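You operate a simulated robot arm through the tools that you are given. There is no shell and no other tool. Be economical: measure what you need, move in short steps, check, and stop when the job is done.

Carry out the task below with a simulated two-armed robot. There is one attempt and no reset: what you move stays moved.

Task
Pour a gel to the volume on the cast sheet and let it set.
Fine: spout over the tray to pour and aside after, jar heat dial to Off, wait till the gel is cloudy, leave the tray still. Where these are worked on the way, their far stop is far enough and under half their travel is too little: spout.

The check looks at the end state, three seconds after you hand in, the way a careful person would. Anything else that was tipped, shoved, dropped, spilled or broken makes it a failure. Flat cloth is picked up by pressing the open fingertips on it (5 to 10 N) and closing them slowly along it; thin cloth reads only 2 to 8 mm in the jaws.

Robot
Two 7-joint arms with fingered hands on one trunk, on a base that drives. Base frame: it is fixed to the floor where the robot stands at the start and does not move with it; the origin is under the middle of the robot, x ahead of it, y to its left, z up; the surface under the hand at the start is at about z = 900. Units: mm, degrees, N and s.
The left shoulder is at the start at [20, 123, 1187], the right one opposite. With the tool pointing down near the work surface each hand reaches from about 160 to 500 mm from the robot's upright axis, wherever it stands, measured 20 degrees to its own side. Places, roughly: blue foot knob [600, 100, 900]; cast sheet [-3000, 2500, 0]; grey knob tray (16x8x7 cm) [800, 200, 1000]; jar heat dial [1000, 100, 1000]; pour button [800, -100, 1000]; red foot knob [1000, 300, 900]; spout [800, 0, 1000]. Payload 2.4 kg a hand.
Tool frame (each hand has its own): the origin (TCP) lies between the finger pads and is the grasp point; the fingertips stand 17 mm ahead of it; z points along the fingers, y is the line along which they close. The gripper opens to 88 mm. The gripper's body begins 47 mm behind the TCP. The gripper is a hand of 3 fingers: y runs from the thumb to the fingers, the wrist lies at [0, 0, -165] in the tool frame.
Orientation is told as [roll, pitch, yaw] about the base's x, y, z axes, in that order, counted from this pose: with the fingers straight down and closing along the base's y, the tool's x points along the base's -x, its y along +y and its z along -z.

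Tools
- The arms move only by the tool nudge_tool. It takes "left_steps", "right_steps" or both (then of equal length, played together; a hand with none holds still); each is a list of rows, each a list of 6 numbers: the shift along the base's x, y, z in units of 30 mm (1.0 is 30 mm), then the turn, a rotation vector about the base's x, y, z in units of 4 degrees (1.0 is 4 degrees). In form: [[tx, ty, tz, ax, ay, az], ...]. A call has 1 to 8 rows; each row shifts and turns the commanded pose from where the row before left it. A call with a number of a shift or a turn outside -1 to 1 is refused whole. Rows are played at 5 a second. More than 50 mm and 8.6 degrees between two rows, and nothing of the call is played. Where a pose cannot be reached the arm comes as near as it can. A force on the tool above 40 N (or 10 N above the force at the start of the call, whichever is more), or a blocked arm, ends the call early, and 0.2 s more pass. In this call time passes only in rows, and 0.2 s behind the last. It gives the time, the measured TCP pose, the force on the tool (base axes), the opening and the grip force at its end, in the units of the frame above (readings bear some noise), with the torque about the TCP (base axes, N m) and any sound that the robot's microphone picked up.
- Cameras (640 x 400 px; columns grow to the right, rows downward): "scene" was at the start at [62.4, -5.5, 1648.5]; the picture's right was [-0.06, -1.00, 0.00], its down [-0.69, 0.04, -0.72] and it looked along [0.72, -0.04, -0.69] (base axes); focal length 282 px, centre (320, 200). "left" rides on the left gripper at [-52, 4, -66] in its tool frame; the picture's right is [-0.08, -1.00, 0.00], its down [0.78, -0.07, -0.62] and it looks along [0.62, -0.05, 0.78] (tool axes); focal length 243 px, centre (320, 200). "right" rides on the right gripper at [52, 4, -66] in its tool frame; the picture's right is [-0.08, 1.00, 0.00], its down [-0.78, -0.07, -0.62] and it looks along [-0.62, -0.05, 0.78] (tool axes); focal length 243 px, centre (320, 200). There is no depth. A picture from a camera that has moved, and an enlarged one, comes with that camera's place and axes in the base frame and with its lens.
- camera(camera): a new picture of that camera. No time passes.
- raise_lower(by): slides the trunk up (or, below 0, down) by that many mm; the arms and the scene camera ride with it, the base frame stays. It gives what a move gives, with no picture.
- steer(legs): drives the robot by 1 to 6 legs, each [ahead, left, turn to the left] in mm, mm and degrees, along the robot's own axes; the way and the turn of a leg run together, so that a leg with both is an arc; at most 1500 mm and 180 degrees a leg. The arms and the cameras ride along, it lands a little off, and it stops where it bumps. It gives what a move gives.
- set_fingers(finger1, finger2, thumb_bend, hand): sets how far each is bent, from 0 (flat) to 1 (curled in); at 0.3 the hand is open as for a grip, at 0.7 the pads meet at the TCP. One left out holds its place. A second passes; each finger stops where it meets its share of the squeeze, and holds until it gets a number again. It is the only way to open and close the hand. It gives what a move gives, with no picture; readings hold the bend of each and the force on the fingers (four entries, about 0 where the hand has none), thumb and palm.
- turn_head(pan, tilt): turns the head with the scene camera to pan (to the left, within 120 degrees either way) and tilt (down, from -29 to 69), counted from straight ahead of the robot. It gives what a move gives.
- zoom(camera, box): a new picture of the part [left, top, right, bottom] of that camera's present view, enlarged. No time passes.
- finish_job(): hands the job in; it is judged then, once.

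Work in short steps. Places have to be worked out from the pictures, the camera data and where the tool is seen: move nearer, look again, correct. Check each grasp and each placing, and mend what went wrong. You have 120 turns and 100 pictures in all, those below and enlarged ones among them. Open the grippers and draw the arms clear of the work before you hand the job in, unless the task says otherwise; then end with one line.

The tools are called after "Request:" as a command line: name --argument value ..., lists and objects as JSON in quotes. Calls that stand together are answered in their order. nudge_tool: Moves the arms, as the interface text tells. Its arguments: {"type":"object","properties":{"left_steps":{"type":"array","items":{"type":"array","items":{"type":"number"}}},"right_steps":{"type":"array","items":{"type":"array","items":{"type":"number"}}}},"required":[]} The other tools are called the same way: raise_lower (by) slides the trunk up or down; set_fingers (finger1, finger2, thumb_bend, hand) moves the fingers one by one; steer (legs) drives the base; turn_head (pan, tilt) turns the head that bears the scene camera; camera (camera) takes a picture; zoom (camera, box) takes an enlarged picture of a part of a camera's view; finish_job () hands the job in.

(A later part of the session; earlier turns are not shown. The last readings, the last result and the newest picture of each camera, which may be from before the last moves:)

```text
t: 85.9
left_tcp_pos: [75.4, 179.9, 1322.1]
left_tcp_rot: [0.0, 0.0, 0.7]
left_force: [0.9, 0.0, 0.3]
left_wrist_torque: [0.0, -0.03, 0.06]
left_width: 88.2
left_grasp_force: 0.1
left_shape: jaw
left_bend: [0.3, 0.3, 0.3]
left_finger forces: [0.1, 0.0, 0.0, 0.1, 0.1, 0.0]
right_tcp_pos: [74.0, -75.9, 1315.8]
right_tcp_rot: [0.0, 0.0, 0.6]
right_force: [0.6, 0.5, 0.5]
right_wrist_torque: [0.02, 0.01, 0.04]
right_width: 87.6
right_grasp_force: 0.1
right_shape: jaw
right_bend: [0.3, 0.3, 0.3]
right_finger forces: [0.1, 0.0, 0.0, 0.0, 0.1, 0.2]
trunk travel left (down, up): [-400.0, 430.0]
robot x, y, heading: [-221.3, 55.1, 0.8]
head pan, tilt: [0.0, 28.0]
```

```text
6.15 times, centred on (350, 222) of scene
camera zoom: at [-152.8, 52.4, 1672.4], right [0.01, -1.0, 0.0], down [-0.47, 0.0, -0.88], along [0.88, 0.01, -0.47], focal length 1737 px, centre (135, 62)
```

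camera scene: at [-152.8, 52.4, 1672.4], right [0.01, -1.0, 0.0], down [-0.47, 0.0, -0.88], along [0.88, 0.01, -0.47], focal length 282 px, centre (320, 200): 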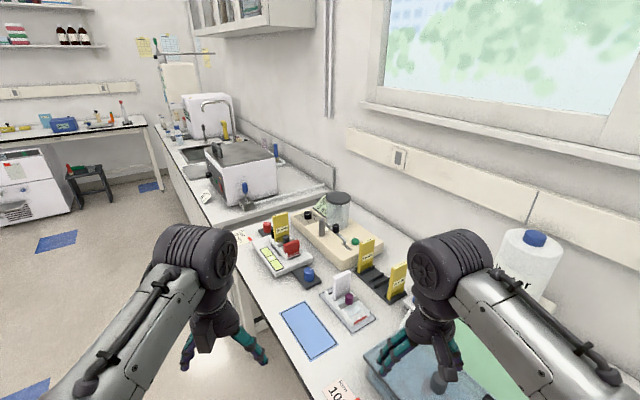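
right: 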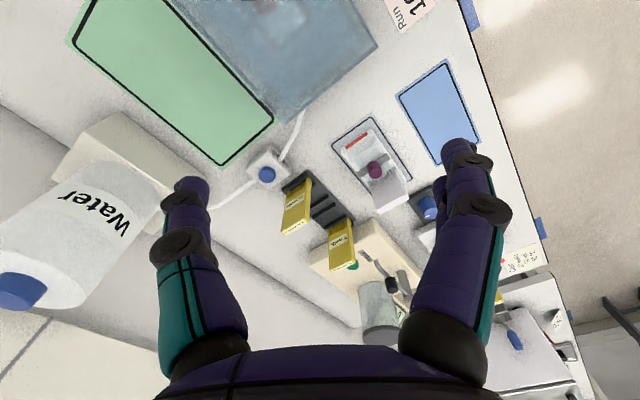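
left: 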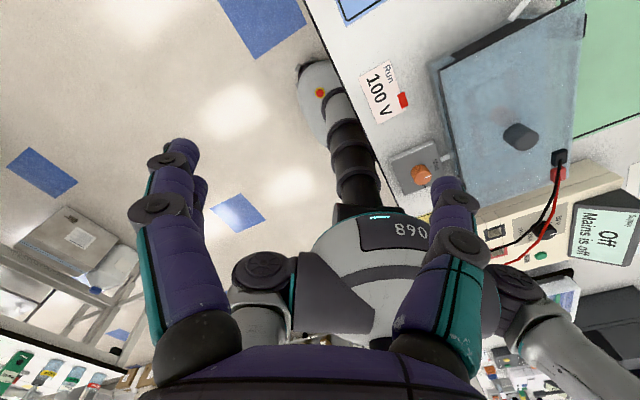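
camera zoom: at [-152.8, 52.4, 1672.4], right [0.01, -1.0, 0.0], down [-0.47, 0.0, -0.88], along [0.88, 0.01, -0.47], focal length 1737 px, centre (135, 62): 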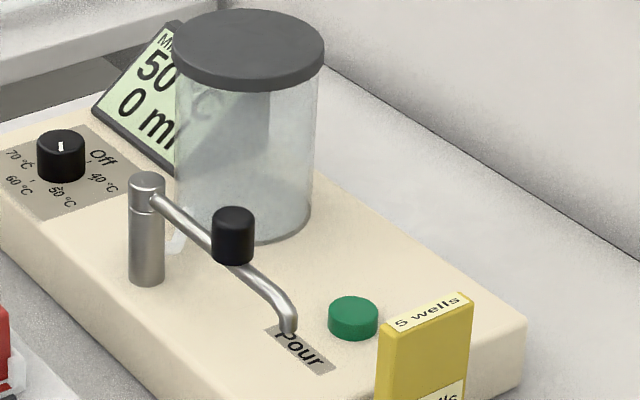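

The sheet is the "Cast" card at the bench's left. I'll face the bench (its edge runs ~32° to x) and strafe beside the casting station.

Request:
steer --legs '[[0, 0, -58.7], [0, 900, 0]]'

Request:
turn_head --pan 0 --tilt 55

Request:
camera --camera "scene"

```text
t: 93.2
left_tcp_pos: [816.0, 333.5, 1322.6]
left_tcp_rot: [-0.1, -0.1, -58.7]
left_force: [0.5, -0.3, -0.4]
left_wrist_torque: [-0.03, 0.02, 0.0]
left_width: 87.6
left_grasp_force: 0.1
left_shape: jaw
left_bend: [0.3, 0.3, 0.3]
left_finger forces: [0.0, 0.0, 0.0, 0.0, 0.0, 0.0]
right_tcp_pos: [593.4, 203.0, 1315.3]
right_tcp_rot: [0.0, -0.1, -58.7]
right_force: [0.2, 0.2, 0.7]
right_wrist_torque: [-0.01, -0.01, 0.03]
right_width: 87.9
right_grasp_force: 0.0
right_shape: jaw
right_bend: [0.3, 0.3, 0.3]
right_finger forces: [0.0, 0.0, 0.1, 0.1, 0.1, 0.1]
trunk travel left (down, up): [-400.0, 430.0]
robot x, y, heading: [553.2, 523.7, -58.7]
head pan, tilt: [0.0, 28.0]
```

```text
t: 94.2
left_tcp_pos: [814.2, 333.2, 1321.7]
left_tcp_rot: [0.0, 0.1, -58.8]
left_force: [0.3, 0.3, 0.0]
left_wrist_torque: [-0.01, -0.01, 0.01]
left_width: 87.9
left_grasp_force: 0.0
left_shape: jaw
left_bend: [0.3, 0.3, 0.3]
left_finger forces: [0.0, 0.1, 0.1, 0.0, 0.1, 0.1]
right_tcp_pos: [593.5, 201.5, 1315.2]
right_tcp_rot: [0.1, 0.0, -58.8]
right_force: [-0.4, 0.4, 0.2]
right_wrist_torque: [0.01, 0.01, 0.01]
right_width: 88.0
right_grasp_force: 0.0
right_shape: jaw
right_bend: [0.3, 0.3, 0.3]
right_finger forces: [0.1, 0.0, 0.1, 0.1, 0.0, 0.0]
trunk travel left (down, up): [-400.0, 430.0]
robot x, y, heading: [554.9, 521.4, -58.9]
head pan, tilt: [0.0, 55.0]
```

```text
64 pictures are left
camera scene: at [578.7, 479.3, 1633.2], right [-0.86, -0.52, 0.0], down [-0.42, 0.7, -0.57], along [0.3, -0.49, -0.82], focal length 282 px, centre (320, 200)
```

scene: 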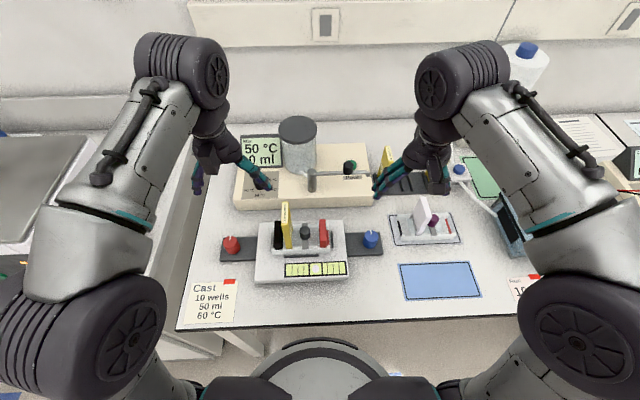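

The cast sheet is now readable; zoom on it, the level, and the pourer panel.

Request:
zoom --camera "scene" --box '[170, 205, 390, 330]'

Request:
zoom --camera "scene" --box '[225, 105, 385, 215]'

```text
2.91 times, centred on (280, 268) of scene
camera zoom: at [578.7, 479.3, 1633.2], right [-0.86, -0.52, 0.0], down [-0.42, 0.7, -0.57], along [0.3, -0.49, -0.82], focal length 821 px, centre (436, 4)
```

zoom: 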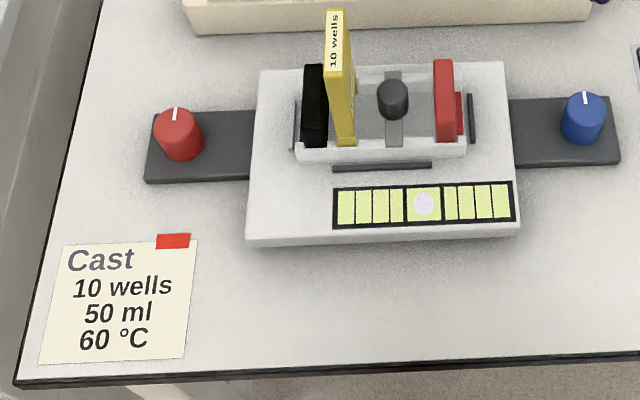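

```text
3.64 times, centred on (305, 160) of scene
camera zoom: at [578.7, 479.3, 1633.2], right [-0.86, -0.52, 0.0], down [-0.42, 0.7, -0.57], along [0.3, -0.49, -0.82], focal length 1026 px, centre (374, 346)
```

zoom: 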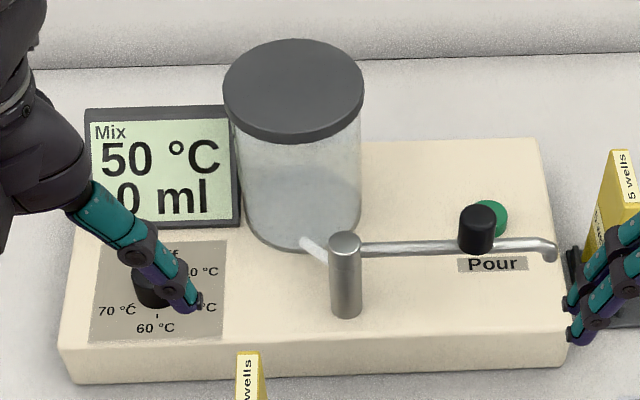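

Sheet: 10 wells, 50 ml, 60 °C, while the mix reads 50 °C; so set dial to 60 °C, wait, pour 50 ml, swing spout aside, dial Off. From two views: dial ≈(1010,124,970), button ≈(804,-84,970), spout knob ≈(780,1,1056), post (863,56). I move closer to the bench.

Request:
steer --legs '[[160, 0, 0]]'

Request:
camera --camera "left"

Request:
camera --camera "scene"

```text
t: 95.6
left_tcp_pos: [888.3, 211.8, 1324.2]
left_tcp_rot: [0.0, -0.4, -58.6]
left_force: [0.7, 0.0, 0.5]
left_wrist_torque: [-0.01, 0.0, 0.01]
left_width: 87.8
left_grasp_force: 0.1
left_shape: jaw
left_bend: [0.3, 0.3, 0.3]
left_finger forces: [0.0, 0.1, 0.0, 0.0, 0.0, 0.1]
right_tcp_pos: [666.1, 82.1, 1315.5]
right_tcp_rot: [0.0, -0.3, -58.7]
right_force: [0.3, -0.3, -0.2]
right_wrist_torque: [0.03, 0.02, 0.02]
right_width: 87.8
right_grasp_force: 0.0
right_shape: jaw
right_bend: [0.3, 0.3, 0.3]
right_finger forces: [0.0, 0.0, 0.1, 0.1, 0.0, 0.0]
trunk travel left (down, up): [-400.0, 430.0]
robot x, y, heading: [634.1, 401.4, -58.6]
head pan, tilt: [0.0, 55.0]
stopped in leg 1: the robot was blocked; the commanded pose is now the measured one
```

```text
61 pictures are left
camera left: at [920.6, 170.8, 1389.3], right [-0.81, -0.59, 0.0], down [-0.47, 0.64, 0.62], along [-0.36, 0.5, -0.79], focal length 243 px, centre (320, 200)
```

left: 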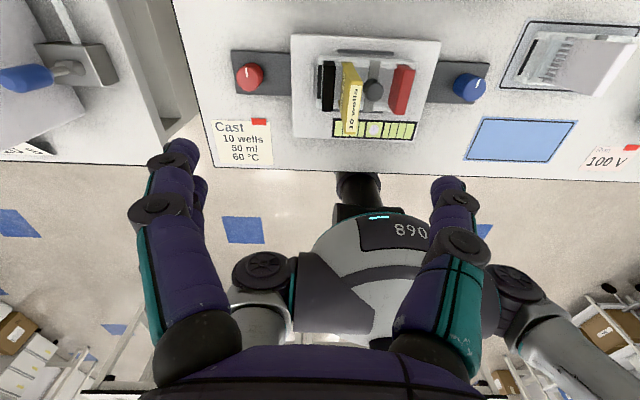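

```text
60 pictures are left
camera scene: at [650.7, 360.4, 1633.5], right [-0.85, -0.52, 0.0], down [-0.42, 0.7, -0.58], along [0.3, -0.49, -0.82], focal length 282 px, centre (320, 200)
```

scene: 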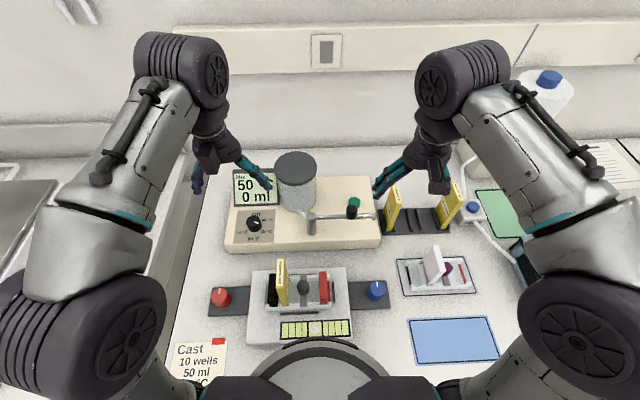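

Zoom on the dial for its present setting and shape.

Request:
zoom --camera "scene" --box '[215, 165, 385, 265]'

Request:
zoom --camera "scene" --box '[230, 200, 280, 250]'

```text
3.76 times, centred on (300, 215) of scene
camera zoom: at [650.7, 360.4, 1633.5], right [-0.85, -0.52, 0.0], down [-0.42, 0.7, -0.58], along [0.3, -0.49, -0.82], focal length 1062 px, centre (395, 144)
```

zoom: 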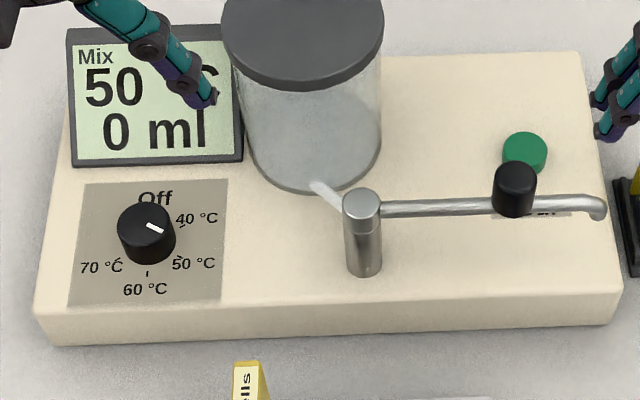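

```text
8.00 times, centred on (255, 225) of scene
camera zoom: at [650.7, 360.4, 1633.5], right [-0.85, -0.52, 0.0], down [-0.42, 0.7, -0.58], along [0.3, -0.49, -0.82], focal length 2258 px, centre (840, 0)
```

zoom: 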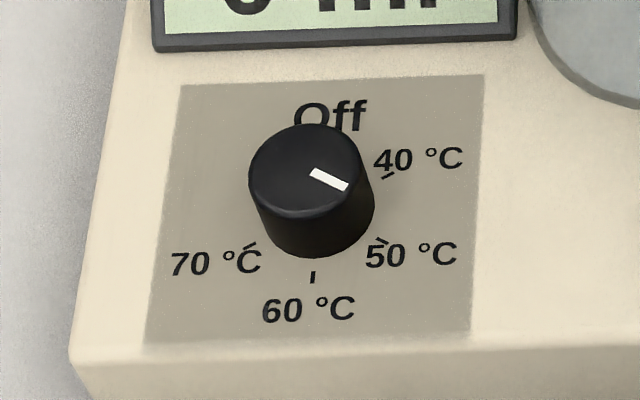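

Dial points to 50 °C; 60 °C is ~60° further clockwise. I bring the left hand above the dial, pre-turned 30° counter-clockwise.

Request:
nudge_tool --left_steps '[[0.504, -0.3875, -1, 0, 0, 0.94], [0.504, -0.3875, -1, 0, 0, 0.94], [0.504, -0.3875, -1, 0, 0, 0.94], [0.504, -0.3875, -1, 0, 0, 0.94], [0.504, -0.3875, -1, 0, 0, 0.94], [0.504, -0.3875, -1, 0, 0, 0.94], [0.504, -0.3875, -1, 0, 0, 0.94], [0.504, -0.3875, -0.6, 0, 0, 0.94]]'

Request:
camera --camera "left"

Request:
camera --camera "scene"

```text
t: 97.4
left_tcp_pos: [1009.8, 117.4, 1096.9]
left_tcp_rot: [-0.2, -0.4, -28.6]
left_force: [-0.7, -0.1, -0.5]
left_wrist_torque: [0.02, -0.03, -0.01]
left_width: 88.0
left_grasp_force: 0.0
left_shape: jaw
left_bend: [0.3, 0.3, 0.3]
left_finger forces: [0.0, 0.0, 0.0, 0.1, 0.0, 0.0]
right_tcp_pos: [666.7, 81.7, 1317.1]
right_tcp_rot: [0.0, -0.4, -58.7]
right_force: [0.0, -0.2, 0.3]
right_wrist_torque: [-0.02, 0.02, -0.01]
right_width: 87.9
right_grasp_force: 0.1
right_shape: jaw
right_bend: [0.3, 0.3, 0.3]
right_finger forces: [0.0, 0.0, 0.0, 0.0, 0.1, 0.1]
trunk travel left (down, up): [-400.0, 430.0]
robot x, y, heading: [626.4, 401.6, -58.4]
head pan, tilt: [0.0, 55.0]
```

```text
57 pictures are left
camera left: at [1059.8, 96.9, 1161.5], right [-0.4, -0.92, 0.0], down [-0.72, 0.32, 0.62], along [-0.57, 0.24, -0.79], focal length 243 px, centre (320, 200)
```

left: 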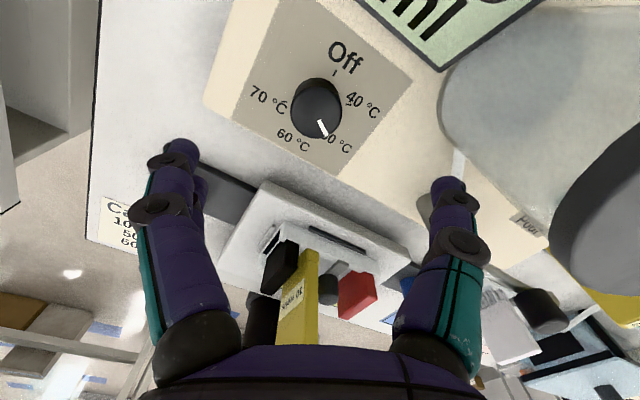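

```text
56 pictures are left
camera scene: at [650.4, 361.0, 1633.5], right [-0.85, -0.52, 0.0], down [-0.42, 0.7, -0.58], along [0.3, -0.49, -0.82], focal length 282 px, centre (320, 200)
```

scene: 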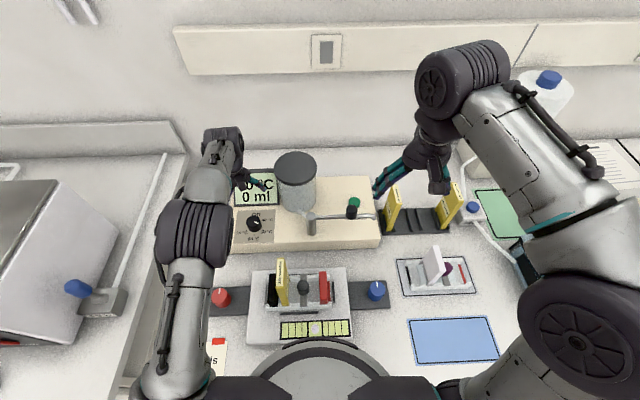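

Dial centre ≈(1012,117); lower onto it.

Request:
nudge_tool --left_steps '[[0.08, 0, -1, 0, 0, 0], [0, 0, -1, 0, 0, 0], [0, 0, -1, 0, 0, 0], [0, 0, -0.8, 0, 0, 0], [0, 0, -0.4, 0, 0, 0]]'

Request:
camera --camera "left"

```text
t: 98.8
left_tcp_pos: [1011.8, 115.0, 975.2]
left_tcp_rot: [-0.4, -0.7, -28.6]
left_force: [-4.6, 4.1, 17.6]
left_wrist_torque: [0.13, 0.06, 0.06]
left_width: 87.7
left_grasp_force: 0.0
left_shape: jaw
left_bend: [0.28, 0.28, 0.3]
left_finger forces: [4.5, 4.9, 0.0, 0.1, 8.0, 0.0]
right_tcp_pos: [665.9, 81.9, 1316.4]
right_tcp_rot: [0.1, -0.3, -58.7]
right_force: [-0.7, 0.4, 0.1]
right_wrist_torque: [-0.01, 0.03, -0.01]
right_width: 88.2
right_grasp_force: 0.0
right_shape: jaw
right_bend: [0.3, 0.3, 0.3]
right_finger forces: [0.0, 0.0, 0.1, 0.1, 0.0, 0.1]
trunk travel left (down, up): [-400.0, 430.0]
robot x, y, heading: [624.3, 399.8, -58.5]
head pan, tilt: [0.0, 55.0]
stopped in row 5 (left hand): the force on the tool passed its limit at 42 N (the readings are from after the stop); the commanded pose is now the measured one
```

```text
55 pictures are left
camera left: at [1062.4, 94.4, 1040.5], right [-0.4, -0.92, 0.01], down [-0.72, 0.32, 0.61], along [-0.56, 0.24, -0.79], focal length 243 px, centre (320, 200)
```

left: 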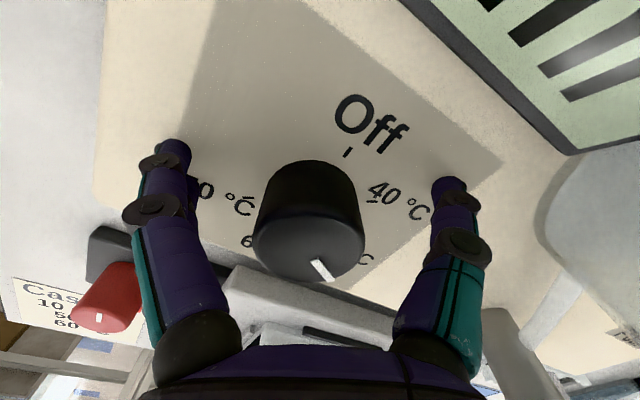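

The fingertips touched the base surface (top ≈958). Raise 8 mm and close on the dial.

Request:
nudge_tool --left_steps '[[0, 0.03, 0.27, 0, 0, 0]]'

Request:
set_fingers --hand "left" --finger1 0.6 --finger2 0.6 --thumb_bend 0.6

Request:
camera --camera "left"

```text
t: 99.2
left_tcp_pos: [1012.8, 115.6, 981.0]
left_tcp_rot: [-0.4, -0.7, -28.6]
left_force: [-0.9, -0.3, 0.3]
left_wrist_torque: [-0.02, 0.0, -0.02]
left_width: 88.0
left_grasp_force: 0.2
left_shape: jaw
left_bend: [0.3, 0.3, 0.3]
left_finger forces: [0.1, 0.0, 0.1, 0.1, 0.0, 0.0]
right_tcp_pos: [666.4, 82.8, 1315.8]
right_tcp_rot: [-0.1, -0.4, -58.7]
right_force: [-0.6, 0.3, -0.1]
right_wrist_torque: [-0.01, -0.01, -0.01]
right_width: 88.0
right_grasp_force: 0.0
right_shape: jaw
right_bend: [0.3, 0.3, 0.3]
right_finger forces: [0.0, 0.0, 0.1, 0.1, 0.1, 0.0]
trunk travel left (down, up): [-400.0, 430.0]
robot x, y, heading: [626.5, 398.7, -58.8]
head pan, tilt: [0.0, 55.0]
```

```text
t: 100.2
left_tcp_pos: [1013.5, 116.0, 981.4]
left_tcp_rot: [-0.4, -0.9, -28.6]
left_force: [3.3, 0.0, 8.9]
left_wrist_torque: [0.27, -0.1, -0.08]
left_width: 21.4
left_grasp_force: 5.9
left_shape: fingers
left_bend: [0.59, 0.56, 0.59]
left_finger forces: [0.3, 10.0, 0.1, 0.0, 1.4, 0.0]
right_tcp_pos: [665.9, 82.1, 1317.4]
right_tcp_rot: [0.0, -0.3, -58.8]
right_force: [-0.2, 0.1, -0.1]
right_wrist_torque: [0.02, -0.02, 0.0]
right_width: 88.1
right_grasp_force: 0.0
right_shape: jaw
right_bend: [0.3, 0.3, 0.3]
right_finger forces: [0.1, 0.0, 0.1, 0.0, 0.0, 0.0]
trunk travel left (down, up): [-400.0, 430.0]
robot x, y, heading: [626.3, 400.1, -58.8]
head pan, tilt: [0.0, 55.0]
```

```text
54 pictures are left
camera left: at [1062.7, 95.6, 1047.6], right [-0.4, -0.92, 0.01], down [-0.72, 0.32, 0.61], along [-0.56, 0.24, -0.79], focal length 243 px, centre (320, 200)
```

left: 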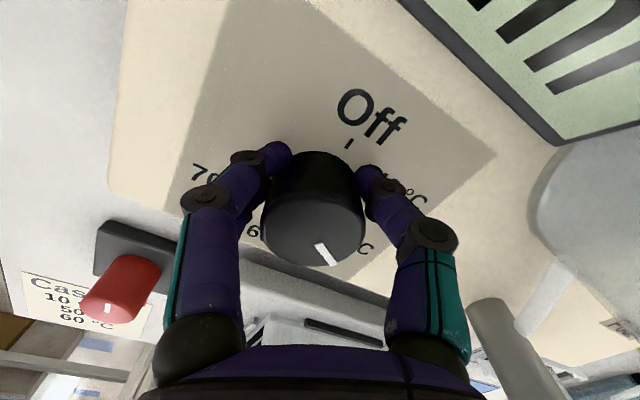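

The grip is ~6 mm beyond the dial's axis. Open, shift back and regrip.

Request:
set_fingers --hand "left" --finger1 0.42 --finger2 0.42 --thumb_bend 0.42

Request:
nudge_tool --left_steps '[[-0.2, 0.13, -0.05, 0, 0, 0]]'

Request:
set_fingers --hand "left" --finger1 0.62 --finger2 0.62 --thumb_bend 0.62

Request:
camera --camera "left"

```text
t: 101.2
left_tcp_pos: [1012.5, 116.7, 981.9]
left_tcp_rot: [-0.4, -0.8, -28.7]
left_force: [-2.0, -1.6, 9.4]
left_wrist_torque: [0.25, 0.0, 0.07]
left_width: 57.6
left_grasp_force: 4.7
left_shape: fingers
left_bend: [0.42, 0.49, 0.42]
left_finger forces: [0.0, 8.9, 0.0, 0.0, 0.0, 0.0]
right_tcp_pos: [665.2, 82.3, 1316.4]
right_tcp_rot: [0.0, -0.3, -58.7]
right_force: [0.2, 0.4, 0.0]
right_wrist_torque: [0.02, -0.02, 0.03]
right_width: 87.8
right_grasp_force: 0.0
right_shape: jaw
right_bend: [0.3, 0.3, 0.3]
right_finger forces: [0.0, 0.1, 0.0, 0.0, 0.1, 0.0]
trunk travel left (down, up): [-400.0, 430.0]
robot x, y, heading: [630.2, 395.2, -58.9]
head pan, tilt: [0.0, 55.0]
```

```text
t: 101.5
left_tcp_pos: [1008.1, 119.5, 981.0]
left_tcp_rot: [-0.4, -0.8, -28.4]
left_force: [2.9, -5.2, 14.0]
left_wrist_torque: [0.45, -0.25, -0.19]
left_width: 58.6
left_grasp_force: 6.5
left_shape: fingers
left_bend: [0.42, 0.46, 0.42]
left_finger forces: [2.4, 11.8, 0.0, 0.1, 0.0, 0.0]
right_tcp_pos: [665.6, 82.1, 1317.6]
right_tcp_rot: [-0.1, -0.4, -58.8]
right_force: [-0.6, 0.2, 0.3]
right_wrist_torque: [-0.01, -0.02, -0.02]
right_width: 88.2
right_grasp_force: 0.1
right_shape: jaw
right_bend: [0.3, 0.3, 0.3]
right_finger forces: [0.1, 0.0, 0.0, 0.0, 0.0, 0.1]
trunk travel left (down, up): [-400.0, 430.0]
robot x, y, heading: [629.0, 398.8, -58.6]
head pan, tilt: [0.0, 55.0]
```

```text
t: 102.5
left_tcp_pos: [1007.4, 119.0, 980.8]
left_tcp_rot: [-0.5, -0.9, -28.6]
left_force: [4.7, 3.6, 40.1]
left_wrist_torque: [0.93, -0.46, 0.02]
left_width: 33.7
left_grasp_force: 21.2
left_shape: fingers
left_bend: [0.56, 0.54, 0.6]
left_finger forces: [16.0, 18.0, 0.0, 0.0, 8.5, 0.0]
right_tcp_pos: [666.1, 82.9, 1317.1]
right_tcp_rot: [0.1, -0.4, -58.6]
right_force: [-0.6, -0.5, -0.2]
right_wrist_torque: [0.02, 0.01, -0.01]
right_width: 87.9
right_grasp_force: 0.0
right_shape: jaw
right_bend: [0.3, 0.3, 0.3]
right_finger forces: [0.0, 0.0, 0.0, 0.1, 0.0, 0.0]
trunk travel left (down, up): [-400.0, 430.0]
robot x, y, heading: [631.1, 397.7, -58.6]
head pan, tilt: [0.0, 55.0]
```

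```text
53 pictures are left
camera left: at [1056.7, 99.2, 1047.0], right [-0.4, -0.92, 0.01], down [-0.72, 0.32, 0.61], along [-0.56, 0.24, -0.79], focal length 243 px, centre (320, 200)
```

left: 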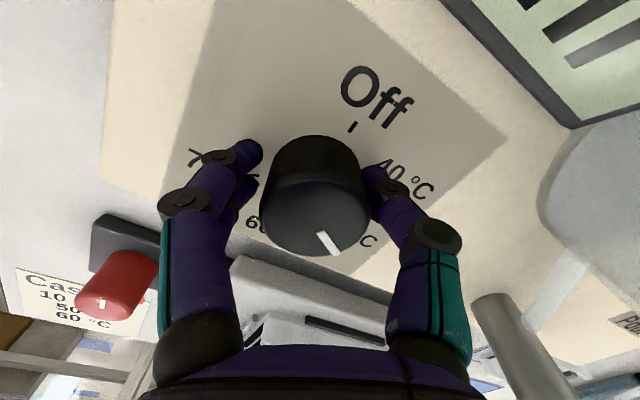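

The curled tips press on the base plate (40 N up). Raise 6 mm, then regrip.

Request:
nudge_tool --left_steps '[[0, 0, 0.2, 0, 0, 0]]'

Request:
set_fingers --hand "left" --finger1 0.62 --finger2 0.62 --thumb_bend 0.62

```text
t: 103.0
left_tcp_pos: [1007.0, 119.9, 984.4]
left_tcp_rot: [-0.4, -0.3, -28.6]
left_force: [2.8, 0.3, -6.5]
left_wrist_torque: [-0.01, -0.04, -0.01]
left_width: 28.3
left_grasp_force: 4.7
left_shape: fingers
left_bend: [0.56, 0.55, 0.59]
left_finger forces: [2.7, 2.8, 0.1, 0.1, 3.5, 0.1]
right_tcp_pos: [665.2, 83.0, 1316.3]
right_tcp_rot: [-0.1, -0.4, -58.8]
right_force: [-0.1, -0.3, -0.3]
right_wrist_torque: [0.02, 0.04, 0.01]
right_width: 87.7
right_grasp_force: 0.1
right_shape: jaw
right_bend: [0.3, 0.3, 0.3]
right_finger forces: [0.0, 0.0, 0.1, 0.1, 0.0, 0.0]
trunk travel left (down, up): [-400.0, 430.0]
robot x, y, heading: [628.2, 394.6, -58.6]
head pan, tilt: [0.0, 55.0]
```

```text
t: 104.0
left_tcp_pos: [1007.8, 118.3, 985.0]
left_tcp_rot: [-0.4, -0.7, -28.6]
left_force: [-0.3, 3.5, -5.9]
left_wrist_torque: [0.0, 0.01, 0.04]
left_width: 27.7
left_grasp_force: 4.6
left_shape: fingers
left_bend: [0.55, 0.54, 0.58]
left_finger forces: [2.1, 3.6, 0.0, 0.1, 2.8, 0.0]
right_tcp_pos: [666.7, 81.3, 1317.4]
right_tcp_rot: [0.0, -0.4, -58.7]
right_force: [0.6, 0.0, 1.0]
right_wrist_torque: [0.01, -0.03, -0.02]
right_width: 88.0
right_grasp_force: 0.1
right_shape: jaw
right_bend: [0.3, 0.3, 0.3]
right_finger forces: [0.0, 0.1, 0.0, 0.0, 0.1, 0.0]
trunk travel left (down, up): [-400.0, 430.0]
robot x, y, heading: [629.6, 399.4, -58.8]
head pan, tilt: [0.0, 55.0]
```

Grip is centred; squeeze slightly more and turn clockwise 24° as a trial.

Request:
set_fingers --hand "left" --finger1 0.68 --finger2 0.68 --thumb_bend 0.68

Request:
nudge_tool --left_steps '[[0, 0, 0, 0, 0, -1], [0, 0, 0, 0, 0, -1], [0, 0, 0, 0, 0, -1], [0, 0, 0, 0, 0, -1], [0, 0, 0, 0, 0, -1], [0, 0, 0, 0, 0, -1]]'

Request:
camera --camera "left"

```text
t: 105.0
left_tcp_pos: [1006.8, 119.6, 985.7]
left_tcp_rot: [-0.5, -0.6, -28.6]
left_force: [1.6, 1.6, -3.7]
left_wrist_torque: [0.01, -0.02, -0.03]
left_width: 26.5
left_grasp_force: 8.1
left_shape: fingers
left_bend: [0.57, 0.55, 0.61]
left_finger forces: [4.4, 5.1, 0.1, 0.1, 7.2, 0.1]
right_tcp_pos: [665.5, 82.2, 1315.9]
right_tcp_rot: [0.0, -0.4, -58.7]
right_force: [-0.8, -1.2, -0.6]
right_wrist_torque: [0.01, 0.04, -0.02]
right_width: 87.7
right_grasp_force: 0.0
right_shape: jaw
right_bend: [0.3, 0.3, 0.3]
right_finger forces: [0.0, 0.2, 0.0, 0.0, 0.1, 0.0]
trunk travel left (down, up): [-400.0, 430.0]
robot x, y, heading: [627.0, 403.1, -58.6]
head pan, tilt: [0.0, 55.0]
```

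```text
t: 106.3
left_tcp_pos: [1007.0, 121.8, 985.0]
left_tcp_rot: [-0.1, -0.7, -52.6]
left_force: [2.8, -5.0, -8.1]
left_wrist_torque: [-0.05, -0.03, 0.01]
left_width: 26.7
left_grasp_force: 8.3
left_shape: fingers
left_bend: [0.57, 0.55, 0.6]
left_finger forces: [4.1, 4.0, 0.0, 0.0, 9.0, 0.0]
right_tcp_pos: [665.2, 81.4, 1317.2]
right_tcp_rot: [0.0, -0.5, -58.7]
right_force: [-0.4, -0.8, 0.2]
right_wrist_torque: [-0.01, -0.01, -0.04]
right_width: 88.1
right_grasp_force: 0.0
right_shape: jaw
right_bend: [0.3, 0.3, 0.3]
right_finger forces: [0.0, 0.1, 0.1, 0.0, 0.0, 0.0]
trunk travel left (down, up): [-400.0, 430.0]
robot x, y, heading: [623.8, 400.4, -58.7]
head pan, tilt: [0.0, 55.0]
```

```text
52 pictures are left
camera left: at [1043.4, 82.4, 1052.2], right [-0.74, -0.67, 0.01], down [-0.53, 0.59, 0.61], along [-0.41, 0.45, -0.79], focal length 243 px, centre (320, 200)
```

left: 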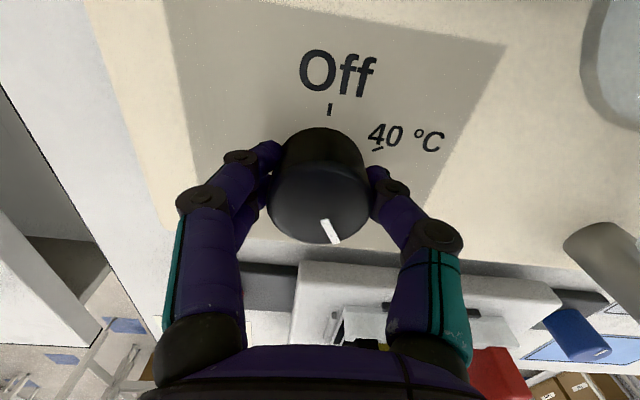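

The dial follows the hand. Continue 36° more.

Request:
nudge_tool --left_steps '[[0, 0, 0, 0, 0, -1], [0, 0, 0, 0, 0, -1], [0, 0, 0, 0, 0, -1], [0, 0, 0, 0, 0, -1], [0, 0, 0, 0, 0, -1], [0, 0, 0, 0, 0, -1], [0, 0, 0, 0, 0, -1], [0, 0, 0, 0, 0, -1]]'

Request:
nudge_tool --left_steps '[[0, 0, 0, 0, 0, -1]]'

Request:
camera --camera "left"

Request:
zoom --camera "scene" --box '[215, 165, 385, 265]'

```text
t: 108.2
left_tcp_pos: [1006.7, 120.4, 985.9]
left_tcp_rot: [-0.2, -0.7, -84.7]
left_force: [-2.9, -3.5, -5.2]
left_wrist_torque: [-0.04, 0.07, 0.05]
left_width: 26.6
left_grasp_force: 8.7
left_shape: fingers
left_bend: [0.58, 0.57, 0.6]
left_finger forces: [3.4, 3.7, 0.0, 0.1, 10.3, 0.0]
right_tcp_pos: [665.9, 83.6, 1315.6]
right_tcp_rot: [0.0, -0.4, -58.7]
right_force: [-0.3, -0.5, 0.5]
right_wrist_torque: [0.02, 0.02, -0.01]
right_width: 87.8
right_grasp_force: 0.0
right_shape: jaw
right_bend: [0.3, 0.3, 0.3]
right_finger forces: [0.0, 0.0, 0.0, 0.0, 0.1, 0.0]
trunk travel left (down, up): [-400.0, 430.0]
robot x, y, heading: [628.0, 397.0, -58.7]
head pan, tilt: [0.0, 55.0]
```

```text
t: 108.5
left_tcp_pos: [1006.8, 119.5, 986.6]
left_tcp_rot: [0.0, -0.8, -88.6]
left_force: [-3.0, -4.4, -6.1]
left_wrist_torque: [-0.04, 0.06, 0.04]
left_width: 26.6
left_grasp_force: 8.5
left_shape: fingers
left_bend: [0.58, 0.57, 0.6]
left_finger forces: [3.3, 3.5, 0.0, 0.0, 10.4, 0.1]
right_tcp_pos: [665.2, 82.7, 1316.9]
right_tcp_rot: [0.0, -0.3, -58.7]
right_force: [0.0, 1.2, 0.7]
right_wrist_torque: [0.04, 0.02, -0.01]
right_width: 88.0
right_grasp_force: 0.1
right_shape: jaw
right_bend: [0.3, 0.3, 0.3]
right_finger forces: [0.1, 0.0, 0.0, 0.0, 0.1, 0.1]
trunk travel left (down, up): [-400.0, 430.0]
robot x, y, heading: [628.2, 398.1, -58.7]
head pan, tilt: [0.0, 55.0]
```

```text
51 pictures are left
camera left: at [1014.5, 68.4, 1051.9], right [-0.99, -0.11, 0.0], down [-0.08, 0.79, 0.61], along [-0.07, 0.61, -0.79], focal length 243 px, centre (320, 200)
```

left: 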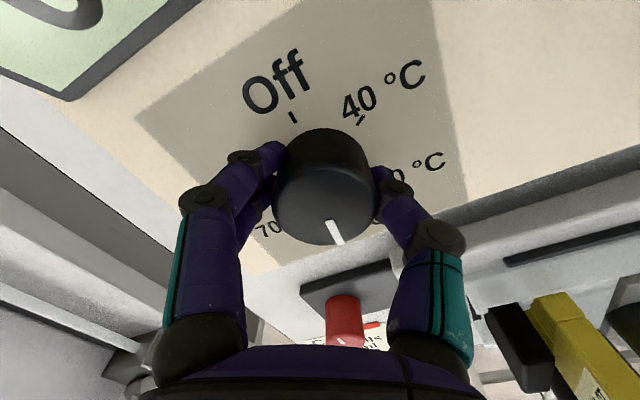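

```text
3.76 times, centred on (300, 215) of scene
camera zoom: at [649.8, 360.8, 1633.5], right [-0.85, -0.52, 0.0], down [-0.42, 0.7, -0.58], along [0.3, -0.49, -0.82], focal length 1062 px, centre (395, 144)
```

zoom: 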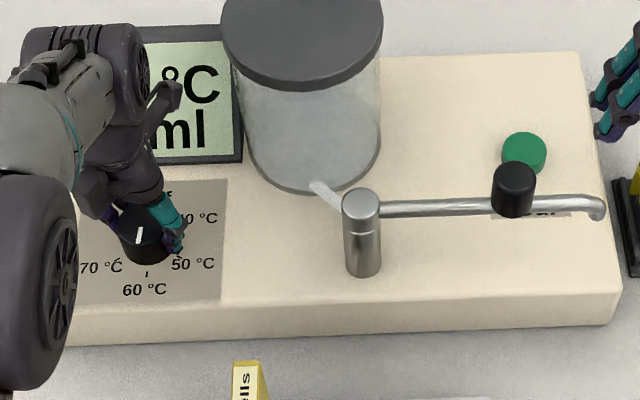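

Pointer now looks at 60 °C. Release, raise, and check.

Request:
set_fingers --hand "left" --finger1 0.35 --finger2 0.35 --thumb_bend 0.35

Request:
nudge_tool --left_steps '[[0, 0, 1, 0, 0, 0], [0, 0, 1, 0, 0, 0], [0, 0, 1, 0, 0, 0], [0, 0, 1, 0, 0, 0], [0.2, 0.4, 1, 0, 0, 1], [0.2, 0.4, 0.5, 0, 0, 1], [0.2, 0.4, 0, 0, 0, 1], [0.2, 0.4, 0, 0, 0, 1]]'

Request:
zoom --camera "scene" --box '[215, 165, 385, 265]'

Request:
camera --camera "right"

```text
t: 109.5
left_tcp_pos: [1006.9, 120.5, 986.2]
left_tcp_rot: [0.1, -0.7, -88.6]
left_force: [-0.2, 0.5, -0.5]
left_wrist_torque: [-0.02, 0.0, -0.03]
left_width: 73.2
left_grasp_force: 0.0
left_shape: fingers
left_bend: [0.35, 0.35, 0.35]
left_finger forces: [0.0, 0.0, 0.1, 0.0, 0.0, 0.1]
right_tcp_pos: [665.0, 83.2, 1317.1]
right_tcp_rot: [-0.1, -0.5, -58.7]
right_force: [-0.5, 1.5, -0.4]
right_wrist_torque: [-0.01, 0.0, -0.01]
right_width: 87.8
right_grasp_force: 0.1
right_shape: jaw
right_bend: [0.3, 0.3, 0.3]
right_finger forces: [0.1, 0.0, 0.1, 0.0, 0.0, 0.1]
trunk travel left (down, up): [-400.0, 430.0]
robot x, y, heading: [630.2, 397.9, -58.8]
head pan, tilt: [0.0, 55.0]
```

```text
t: 111.3
left_tcp_pos: [1029.2, 169.6, 1149.6]
left_tcp_rot: [-0.2, -0.6, -72.6]
left_force: [-0.1, -0.9, 0.0]
left_wrist_torque: [-0.03, 0.0, 0.02]
left_width: 73.3
left_grasp_force: 0.0
left_shape: fingers
left_bend: [0.35, 0.35, 0.35]
left_finger forces: [0.1, 0.0, 0.1, 0.0, 0.0, 0.0]
right_tcp_pos: [666.6, 82.7, 1317.4]
right_tcp_rot: [0.0, -0.4, -58.7]
right_force: [0.0, 1.0, -0.5]
right_wrist_torque: [-0.01, -0.03, 0.01]
right_width: 88.0
right_grasp_force: 0.0
right_shape: jaw
right_bend: [0.3, 0.3, 0.3]
right_finger forces: [0.0, 0.0, 0.1, 0.0, 0.0, 0.0]
trunk travel left (down, up): [-400.0, 430.0]
robot x, y, heading: [631.0, 397.7, -58.6]
head pan, tilt: [0.0, 55.0]
```

```text
3.76 times, centred on (300, 215) of scene
camera zoom: at [649.8, 360.9, 1633.5], right [-0.85, -0.52, 0.0], down [-0.42, 0.7, -0.58], along [0.3, -0.49, -0.82], focal length 1062 px, centre (395, 144)
```

zoom: 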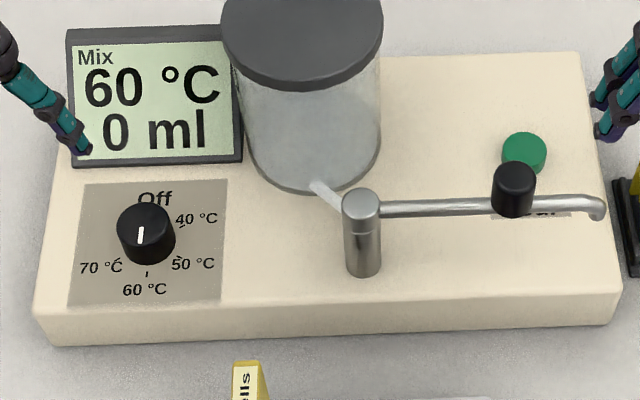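

```text
48 pictures are left
camera right: at [641.6, 129.9, 1383.4], right [0.9, 0.45, 0.0], down [0.35, -0.7, 0.63], along [0.28, -0.56, -0.78], focal length 243 px, centre (320, 200)
```

right: 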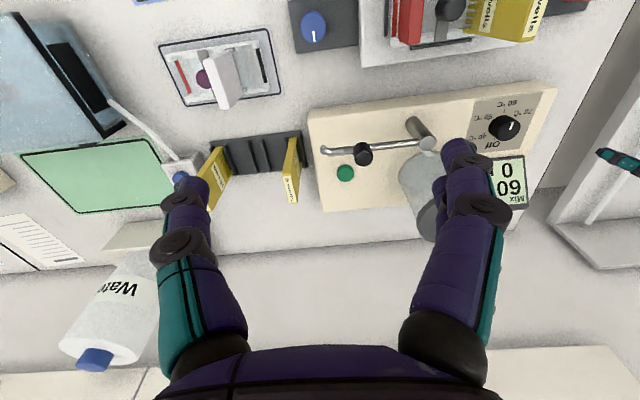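

Mix reads 60 °C. Now close the right hand into a rod and bring it behind the spout knob (≈(816,-53)), high first.

Request:
set_fingers --hand "right" --finger1 0.7 --finger2 0.7 --thumb_bend 0.7

Request:
nudge_tool --right_steps '[[0.625, -0.5625, -0.7, 0, 0, 0], [0.625, -0.5625, -0.7, 0, 0, 0], [0.625, -0.5625, -0.7, 0, 0, 0], [0.625, -0.5625, -0.7, 0, 0, 0], [0.625, -0.5625, -0.7, 0, 0, 0], [0.625, -0.5625, -0.7, 0, 0, 0], [0.625, -0.5625, -0.7, 0, 0, 0], [0.625, -0.5625, -0.7, 0, 0, 0]]'

Request:
camera --camera "right"

Request:
camera --camera "scene"

```text
t: 112.3
left_tcp_pos: [1029.2, 170.2, 1150.7]
left_tcp_rot: [-0.1, -0.7, -72.6]
left_force: [0.4, -0.7, -0.4]
left_wrist_torque: [0.0, 0.03, -0.01]
left_width: 73.4
left_grasp_force: 0.3
left_shape: fingers
left_bend: [0.35, 0.35, 0.35]
left_finger forces: [0.0, 0.1, 0.0, 0.0, 0.1, 0.1]
right_tcp_pos: [666.5, 81.6, 1317.6]
right_tcp_rot: [0.0, -0.5, -58.7]
right_force: [-0.5, -0.3, 0.5]
right_wrist_torque: [0.02, -0.03, -0.01]
right_width: 0.2
right_grasp_force: 0.1
right_shape: fingers
right_bend: [0.7, 0.7, 0.7]
right_finger forces: [0.2, 0.0, 0.0, 0.1, 0.0, 0.1]
trunk travel left (down, up): [-400.0, 430.0]
robot x, y, heading: [628.0, 399.2, -58.8]
head pan, tilt: [0.0, 55.0]
```

```text
t: 114.2
left_tcp_pos: [1028.4, 169.3, 1149.8]
left_tcp_rot: [-0.1, -0.6, -72.7]
left_force: [-0.4, 0.6, -0.1]
left_wrist_torque: [-0.02, -0.03, -0.02]
left_width: 73.3
left_grasp_force: 0.0
left_shape: fingers
left_bend: [0.35, 0.35, 0.35]
left_finger forces: [0.0, 0.0, 0.0, 0.1, 0.1, 0.1]
right_tcp_pos: [784.0, -33.5, 1147.0]
right_tcp_rot: [0.0, -0.3, -58.7]
right_force: [1.2, -0.6, 0.7]
right_wrist_torque: [-0.02, 0.0, -0.03]
right_width: 0.0
right_grasp_force: 0.0
right_shape: fingers
right_bend: [0.7, 0.7, 0.7]
right_finger forces: [0.1, 0.0, 0.1, 0.0, 0.0, 0.0]
right hand out of reach, approached as far as the arm can: row 7, 8
trunk travel left (down, up): [-400.0, 430.0]
robot x, y, heading: [629.8, 399.5, -58.6]
head pan, tilt: [0.0, 55.0]
```

```text
47 pictures are left
camera right: at [759.5, 14.6, 1214.1], right [0.9, 0.45, 0.0], down [0.35, -0.7, 0.63], along [0.28, -0.56, -0.78], focal length 243 px, centre (320, 200)
```

right: 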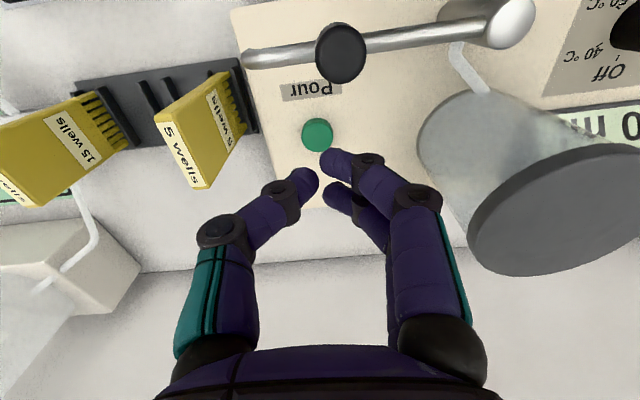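

```text
46 pictures are left
camera scene: at [649.8, 360.9, 1633.5], right [-0.85, -0.52, 0.0], down [-0.42, 0.7, -0.58], along [0.3, -0.49, -0.82], focal length 282 px, centre (320, 200)
```

scene: 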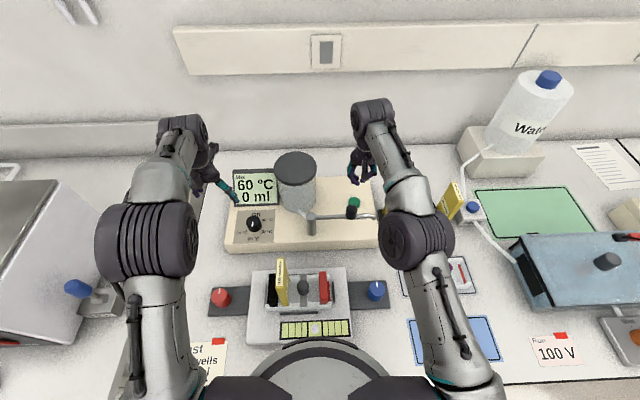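

Out of reach at this height only; descending brings the wrist to shoulder height. Lower 60 mm and see whether it creeps forward to the commanded spot.

Request:
nudge_tool --right_steps '[[0, 0, -0.7, 0, 0, 0], [0, 0, -0.6, 0, 0, 0]]'

```text
t: 114.8
left_tcp_pos: [1029.2, 168.5, 1150.9]
left_tcp_rot: [-0.1, -0.7, -72.6]
left_force: [-0.3, -0.2, -0.1]
left_wrist_torque: [0.01, 0.02, 0.01]
left_width: 73.2
left_grasp_force: 0.0
left_shape: fingers
left_bend: [0.35, 0.35, 0.35]
left_finger forces: [0.1, 0.0, 0.0, 0.0, 0.1, 0.0]
right_tcp_pos: [783.6, -33.8, 1108.0]
right_tcp_rot: [0.1, -0.3, -58.7]
right_force: [0.4, -0.4, -0.1]
right_wrist_torque: [0.0, 0.0, 0.0]
right_width: 0.0
right_grasp_force: 0.1
right_shape: fingers
right_bend: [0.7, 0.7, 0.7]
right_finger forces: [0.1, 0.0, 0.0, 0.1, 0.1, 0.1]
trunk travel left (down, up): [-400.0, 430.0]
robot x, y, heading: [628.6, 397.3, -58.8]
head pan, tilt: [0.0, 55.0]
```

Now push forward along the bench normal while lowering slightly.

Request:
nudge_tool --right_steps '[[0.37, -0.55, -0.2, 0, 0, 0], [0.37, -0.55, -0.2, 0, 0, 0]]'

Request:
camera --camera "right"

```text
t: 115.3
left_tcp_pos: [1028.1, 169.3, 1149.7]
left_tcp_rot: [-0.1, -0.7, -72.6]
left_force: [0.3, -0.8, 0.2]
left_wrist_torque: [-0.01, 0.0, -0.02]
left_width: 73.2
left_grasp_force: 0.0
left_shape: fingers
left_bend: [0.35, 0.35, 0.35]
left_finger forces: [0.0, 0.0, 0.0, 0.0, 0.1, 0.0]
right_tcp_pos: [789.6, -42.2, 1102.3]
right_tcp_rot: [0.0, -0.3, -58.6]
right_force: [0.8, -0.5, -0.3]
right_wrist_torque: [0.01, -0.01, 0.01]
right_width: 0.0
right_grasp_force: 0.1
right_shape: fingers
right_bend: [0.7, 0.7, 0.7]
right_finger forces: [0.0, 0.0, 0.1, 0.0, 0.1, 0.0]
right hand out of reach, approached as far as the arm can: row 1, 2
trunk travel left (down, up): [-400.0, 430.0]
robot x, y, heading: [630.7, 401.2, -58.7]
head pan, tilt: [0.0, 55.0]
```

```text
45 pictures are left
camera right: at [765.4, 6.4, 1169.1], right [0.9, 0.45, 0.0], down [0.35, -0.7, 0.63], along [0.28, -0.56, -0.78], focal length 243 px, centre (320, 200)
```

right: 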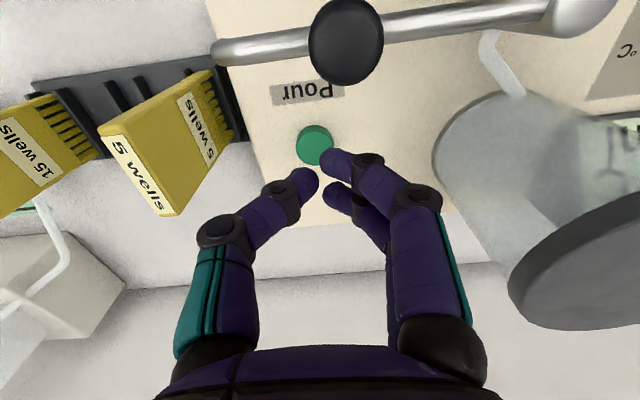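

Use a forward tilt (12°) to gain reach: tilt, then move ~20 mm further out.

Request:
nudge_tool --right_steps '[[0, 0, 0, -0.854, -0.521, 0], [0.1, -0.16, 0, -0.854, -0.521, 0], [0.2, -0.3, 0, -0.854, -0.521, 0], [0.1, -0.16, -0.2, 0, 0, 0]]'

Request:
camera --camera "right"

```text
t: 116.3
left_tcp_pos: [1029.3, 169.6, 1150.6]
left_tcp_rot: [-0.1, -0.7, -72.6]
left_force: [0.1, -0.4, -0.6]
left_wrist_torque: [0.04, 0.03, -0.02]
left_width: 73.2
left_grasp_force: 0.1
left_shape: fingers
left_bend: [0.35, 0.35, 0.35]
left_finger forces: [0.0, 0.1, 0.0, 0.0, 0.0, 0.0]
right_tcp_pos: [802.0, -57.0, 1097.1]
right_tcp_rot: [0.0, -12.4, -58.7]
right_force: [-0.5, 0.0, 0.3]
right_wrist_torque: [0.0, -0.02, 0.02]
right_width: 0.0
right_grasp_force: 0.1
right_shape: fingers
right_bend: [0.7, 0.7, 0.7]
right_finger forces: [0.1, 0.0, 0.0, 0.0, 0.0, 0.1]
trunk travel left (down, up): [-400.0, 430.0]
robot x, y, heading: [630.3, 397.3, -58.6]
head pan, tilt: [0.0, 55.0]
```

```text
44 pictures are left
camera right: at [770.6, 0.5, 1150.9], right [0.89, 0.45, 0.02], down [0.27, -0.57, 0.78], along [0.36, -0.69, -0.63], focal length 243 px, centre (320, 200)
```

right: 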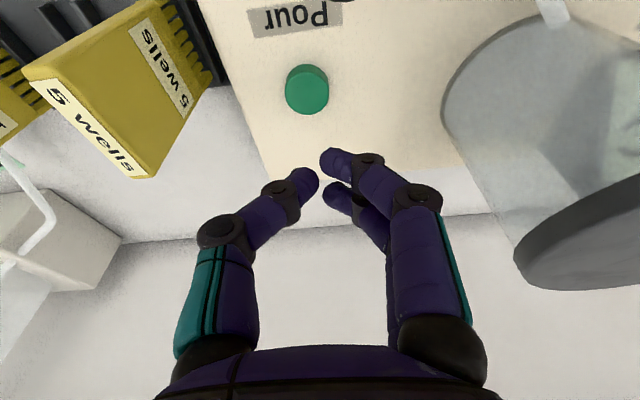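

Clear behind the knob (c≈60 mm). Lower to z≈1040.

Request:
nudge_tool --right_steps '[[0, 0, -1, 0, 0, 0], [0, 0, -0.9, 0, 0, 0]]'

Request:
zoom --camera "scene" --box '[290, 150, 450, 250]'

```text
t: 117.0
left_tcp_pos: [1029.2, 169.6, 1150.9]
left_tcp_rot: [-0.1, -0.7, -72.6]
left_force: [-0.3, -0.2, 1.3]
left_wrist_torque: [0.0, 0.0, -0.01]
left_width: 73.3
left_grasp_force: 0.1
left_shape: fingers
left_bend: [0.35, 0.35, 0.35]
left_finger forces: [0.0, 0.0, 0.1, 0.0, 0.1, 0.1]
right_tcp_pos: [801.8, -59.6, 1038.6]
right_tcp_rot: [0.0, -12.4, -58.7]
right_force: [0.4, 0.4, -0.5]
right_wrist_torque: [0.01, -0.02, 0.02]
right_width: 0.0
right_grasp_force: 0.2
right_shape: fingers
right_bend: [0.7, 0.7, 0.7]
right_finger forces: [0.0, 0.0, 0.0, 0.1, 0.0, 0.0]
trunk travel left (down, up): [-400.0, 430.0]
robot x, y, heading: [629.9, 399.2, -58.9]
head pan, tilt: [0.0, 55.0]
```

```text
4.00 times, centred on (370, 200) of scene
camera zoom: at [649.8, 360.9, 1633.5], right [-0.85, -0.52, 0.0], down [-0.42, 0.7, -0.58], along [0.3, -0.49, -0.82], focal length 1129 px, centre (120, 200)
```

zoom: 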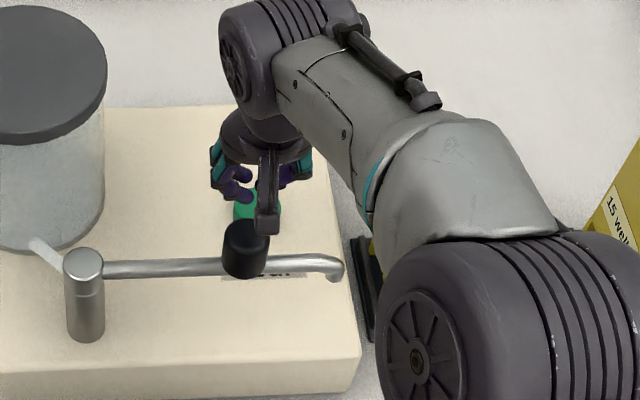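

Hand is positioned behind the knob. Start sweeping it along the arc toward the robot (first ~28°).

Request:
nudge_tool --right_steps '[[-0.26, 0.81, 0, 0, 0, 0], [-0.38, 0.51, 0, 0, 0, 0], [-0.4, 0.5, 0, 0, 0, 0], [-0.31, 0.57, 0, 0, 0, 0]]'

Request:
zoom --camera "scene" --box '[290, 150, 450, 250]'

```text
t: 118.0
left_tcp_pos: [1028.2, 168.8, 1149.7]
left_tcp_rot: [-0.1, -0.7, -72.5]
left_force: [0.5, -0.4, 0.4]
left_wrist_torque: [0.03, 0.0, -0.03]
left_width: 73.3
left_grasp_force: 0.2
left_shape: fingers
left_bend: [0.35, 0.35, 0.35]
left_finger forces: [0.0, 0.0, 0.0, 0.0, 0.0, 0.1]
right_tcp_pos: [759.0, 13.5, 1040.4]
right_tcp_rot: [0.0, -12.5, -58.7]
right_force: [-1.0, 0.5, 0.0]
right_wrist_torque: [0.0, 0.02, 0.01]
right_width: 0.0
right_grasp_force: 0.1
right_shape: fingers
right_bend: [0.7, 0.7, 0.7]
right_finger forces: [0.0, 0.0, 0.0, 0.0, 0.0, 0.1]
trunk travel left (down, up): [-400.0, 430.0]
robot x, y, heading: [629.4, 398.6, -58.7]
head pan, tilt: [0.0, 55.0]
```

```text
4.00 times, centred on (370, 200) of scene
camera zoom: at [649.8, 360.9, 1633.5], right [-0.85, -0.52, 0.0], down [-0.42, 0.7, -0.58], along [0.3, -0.49, -0.82], focal length 1129 px, centre (120, 200)
```

zoom: 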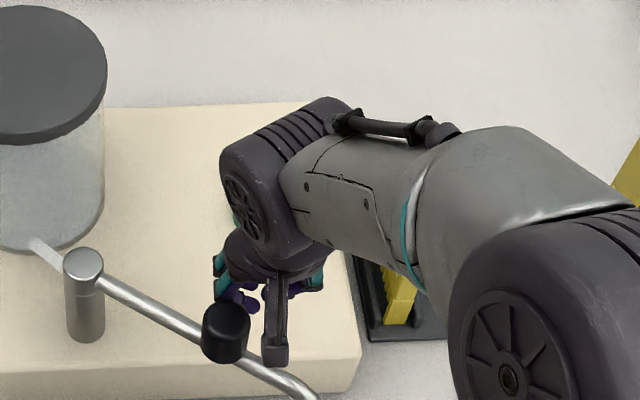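

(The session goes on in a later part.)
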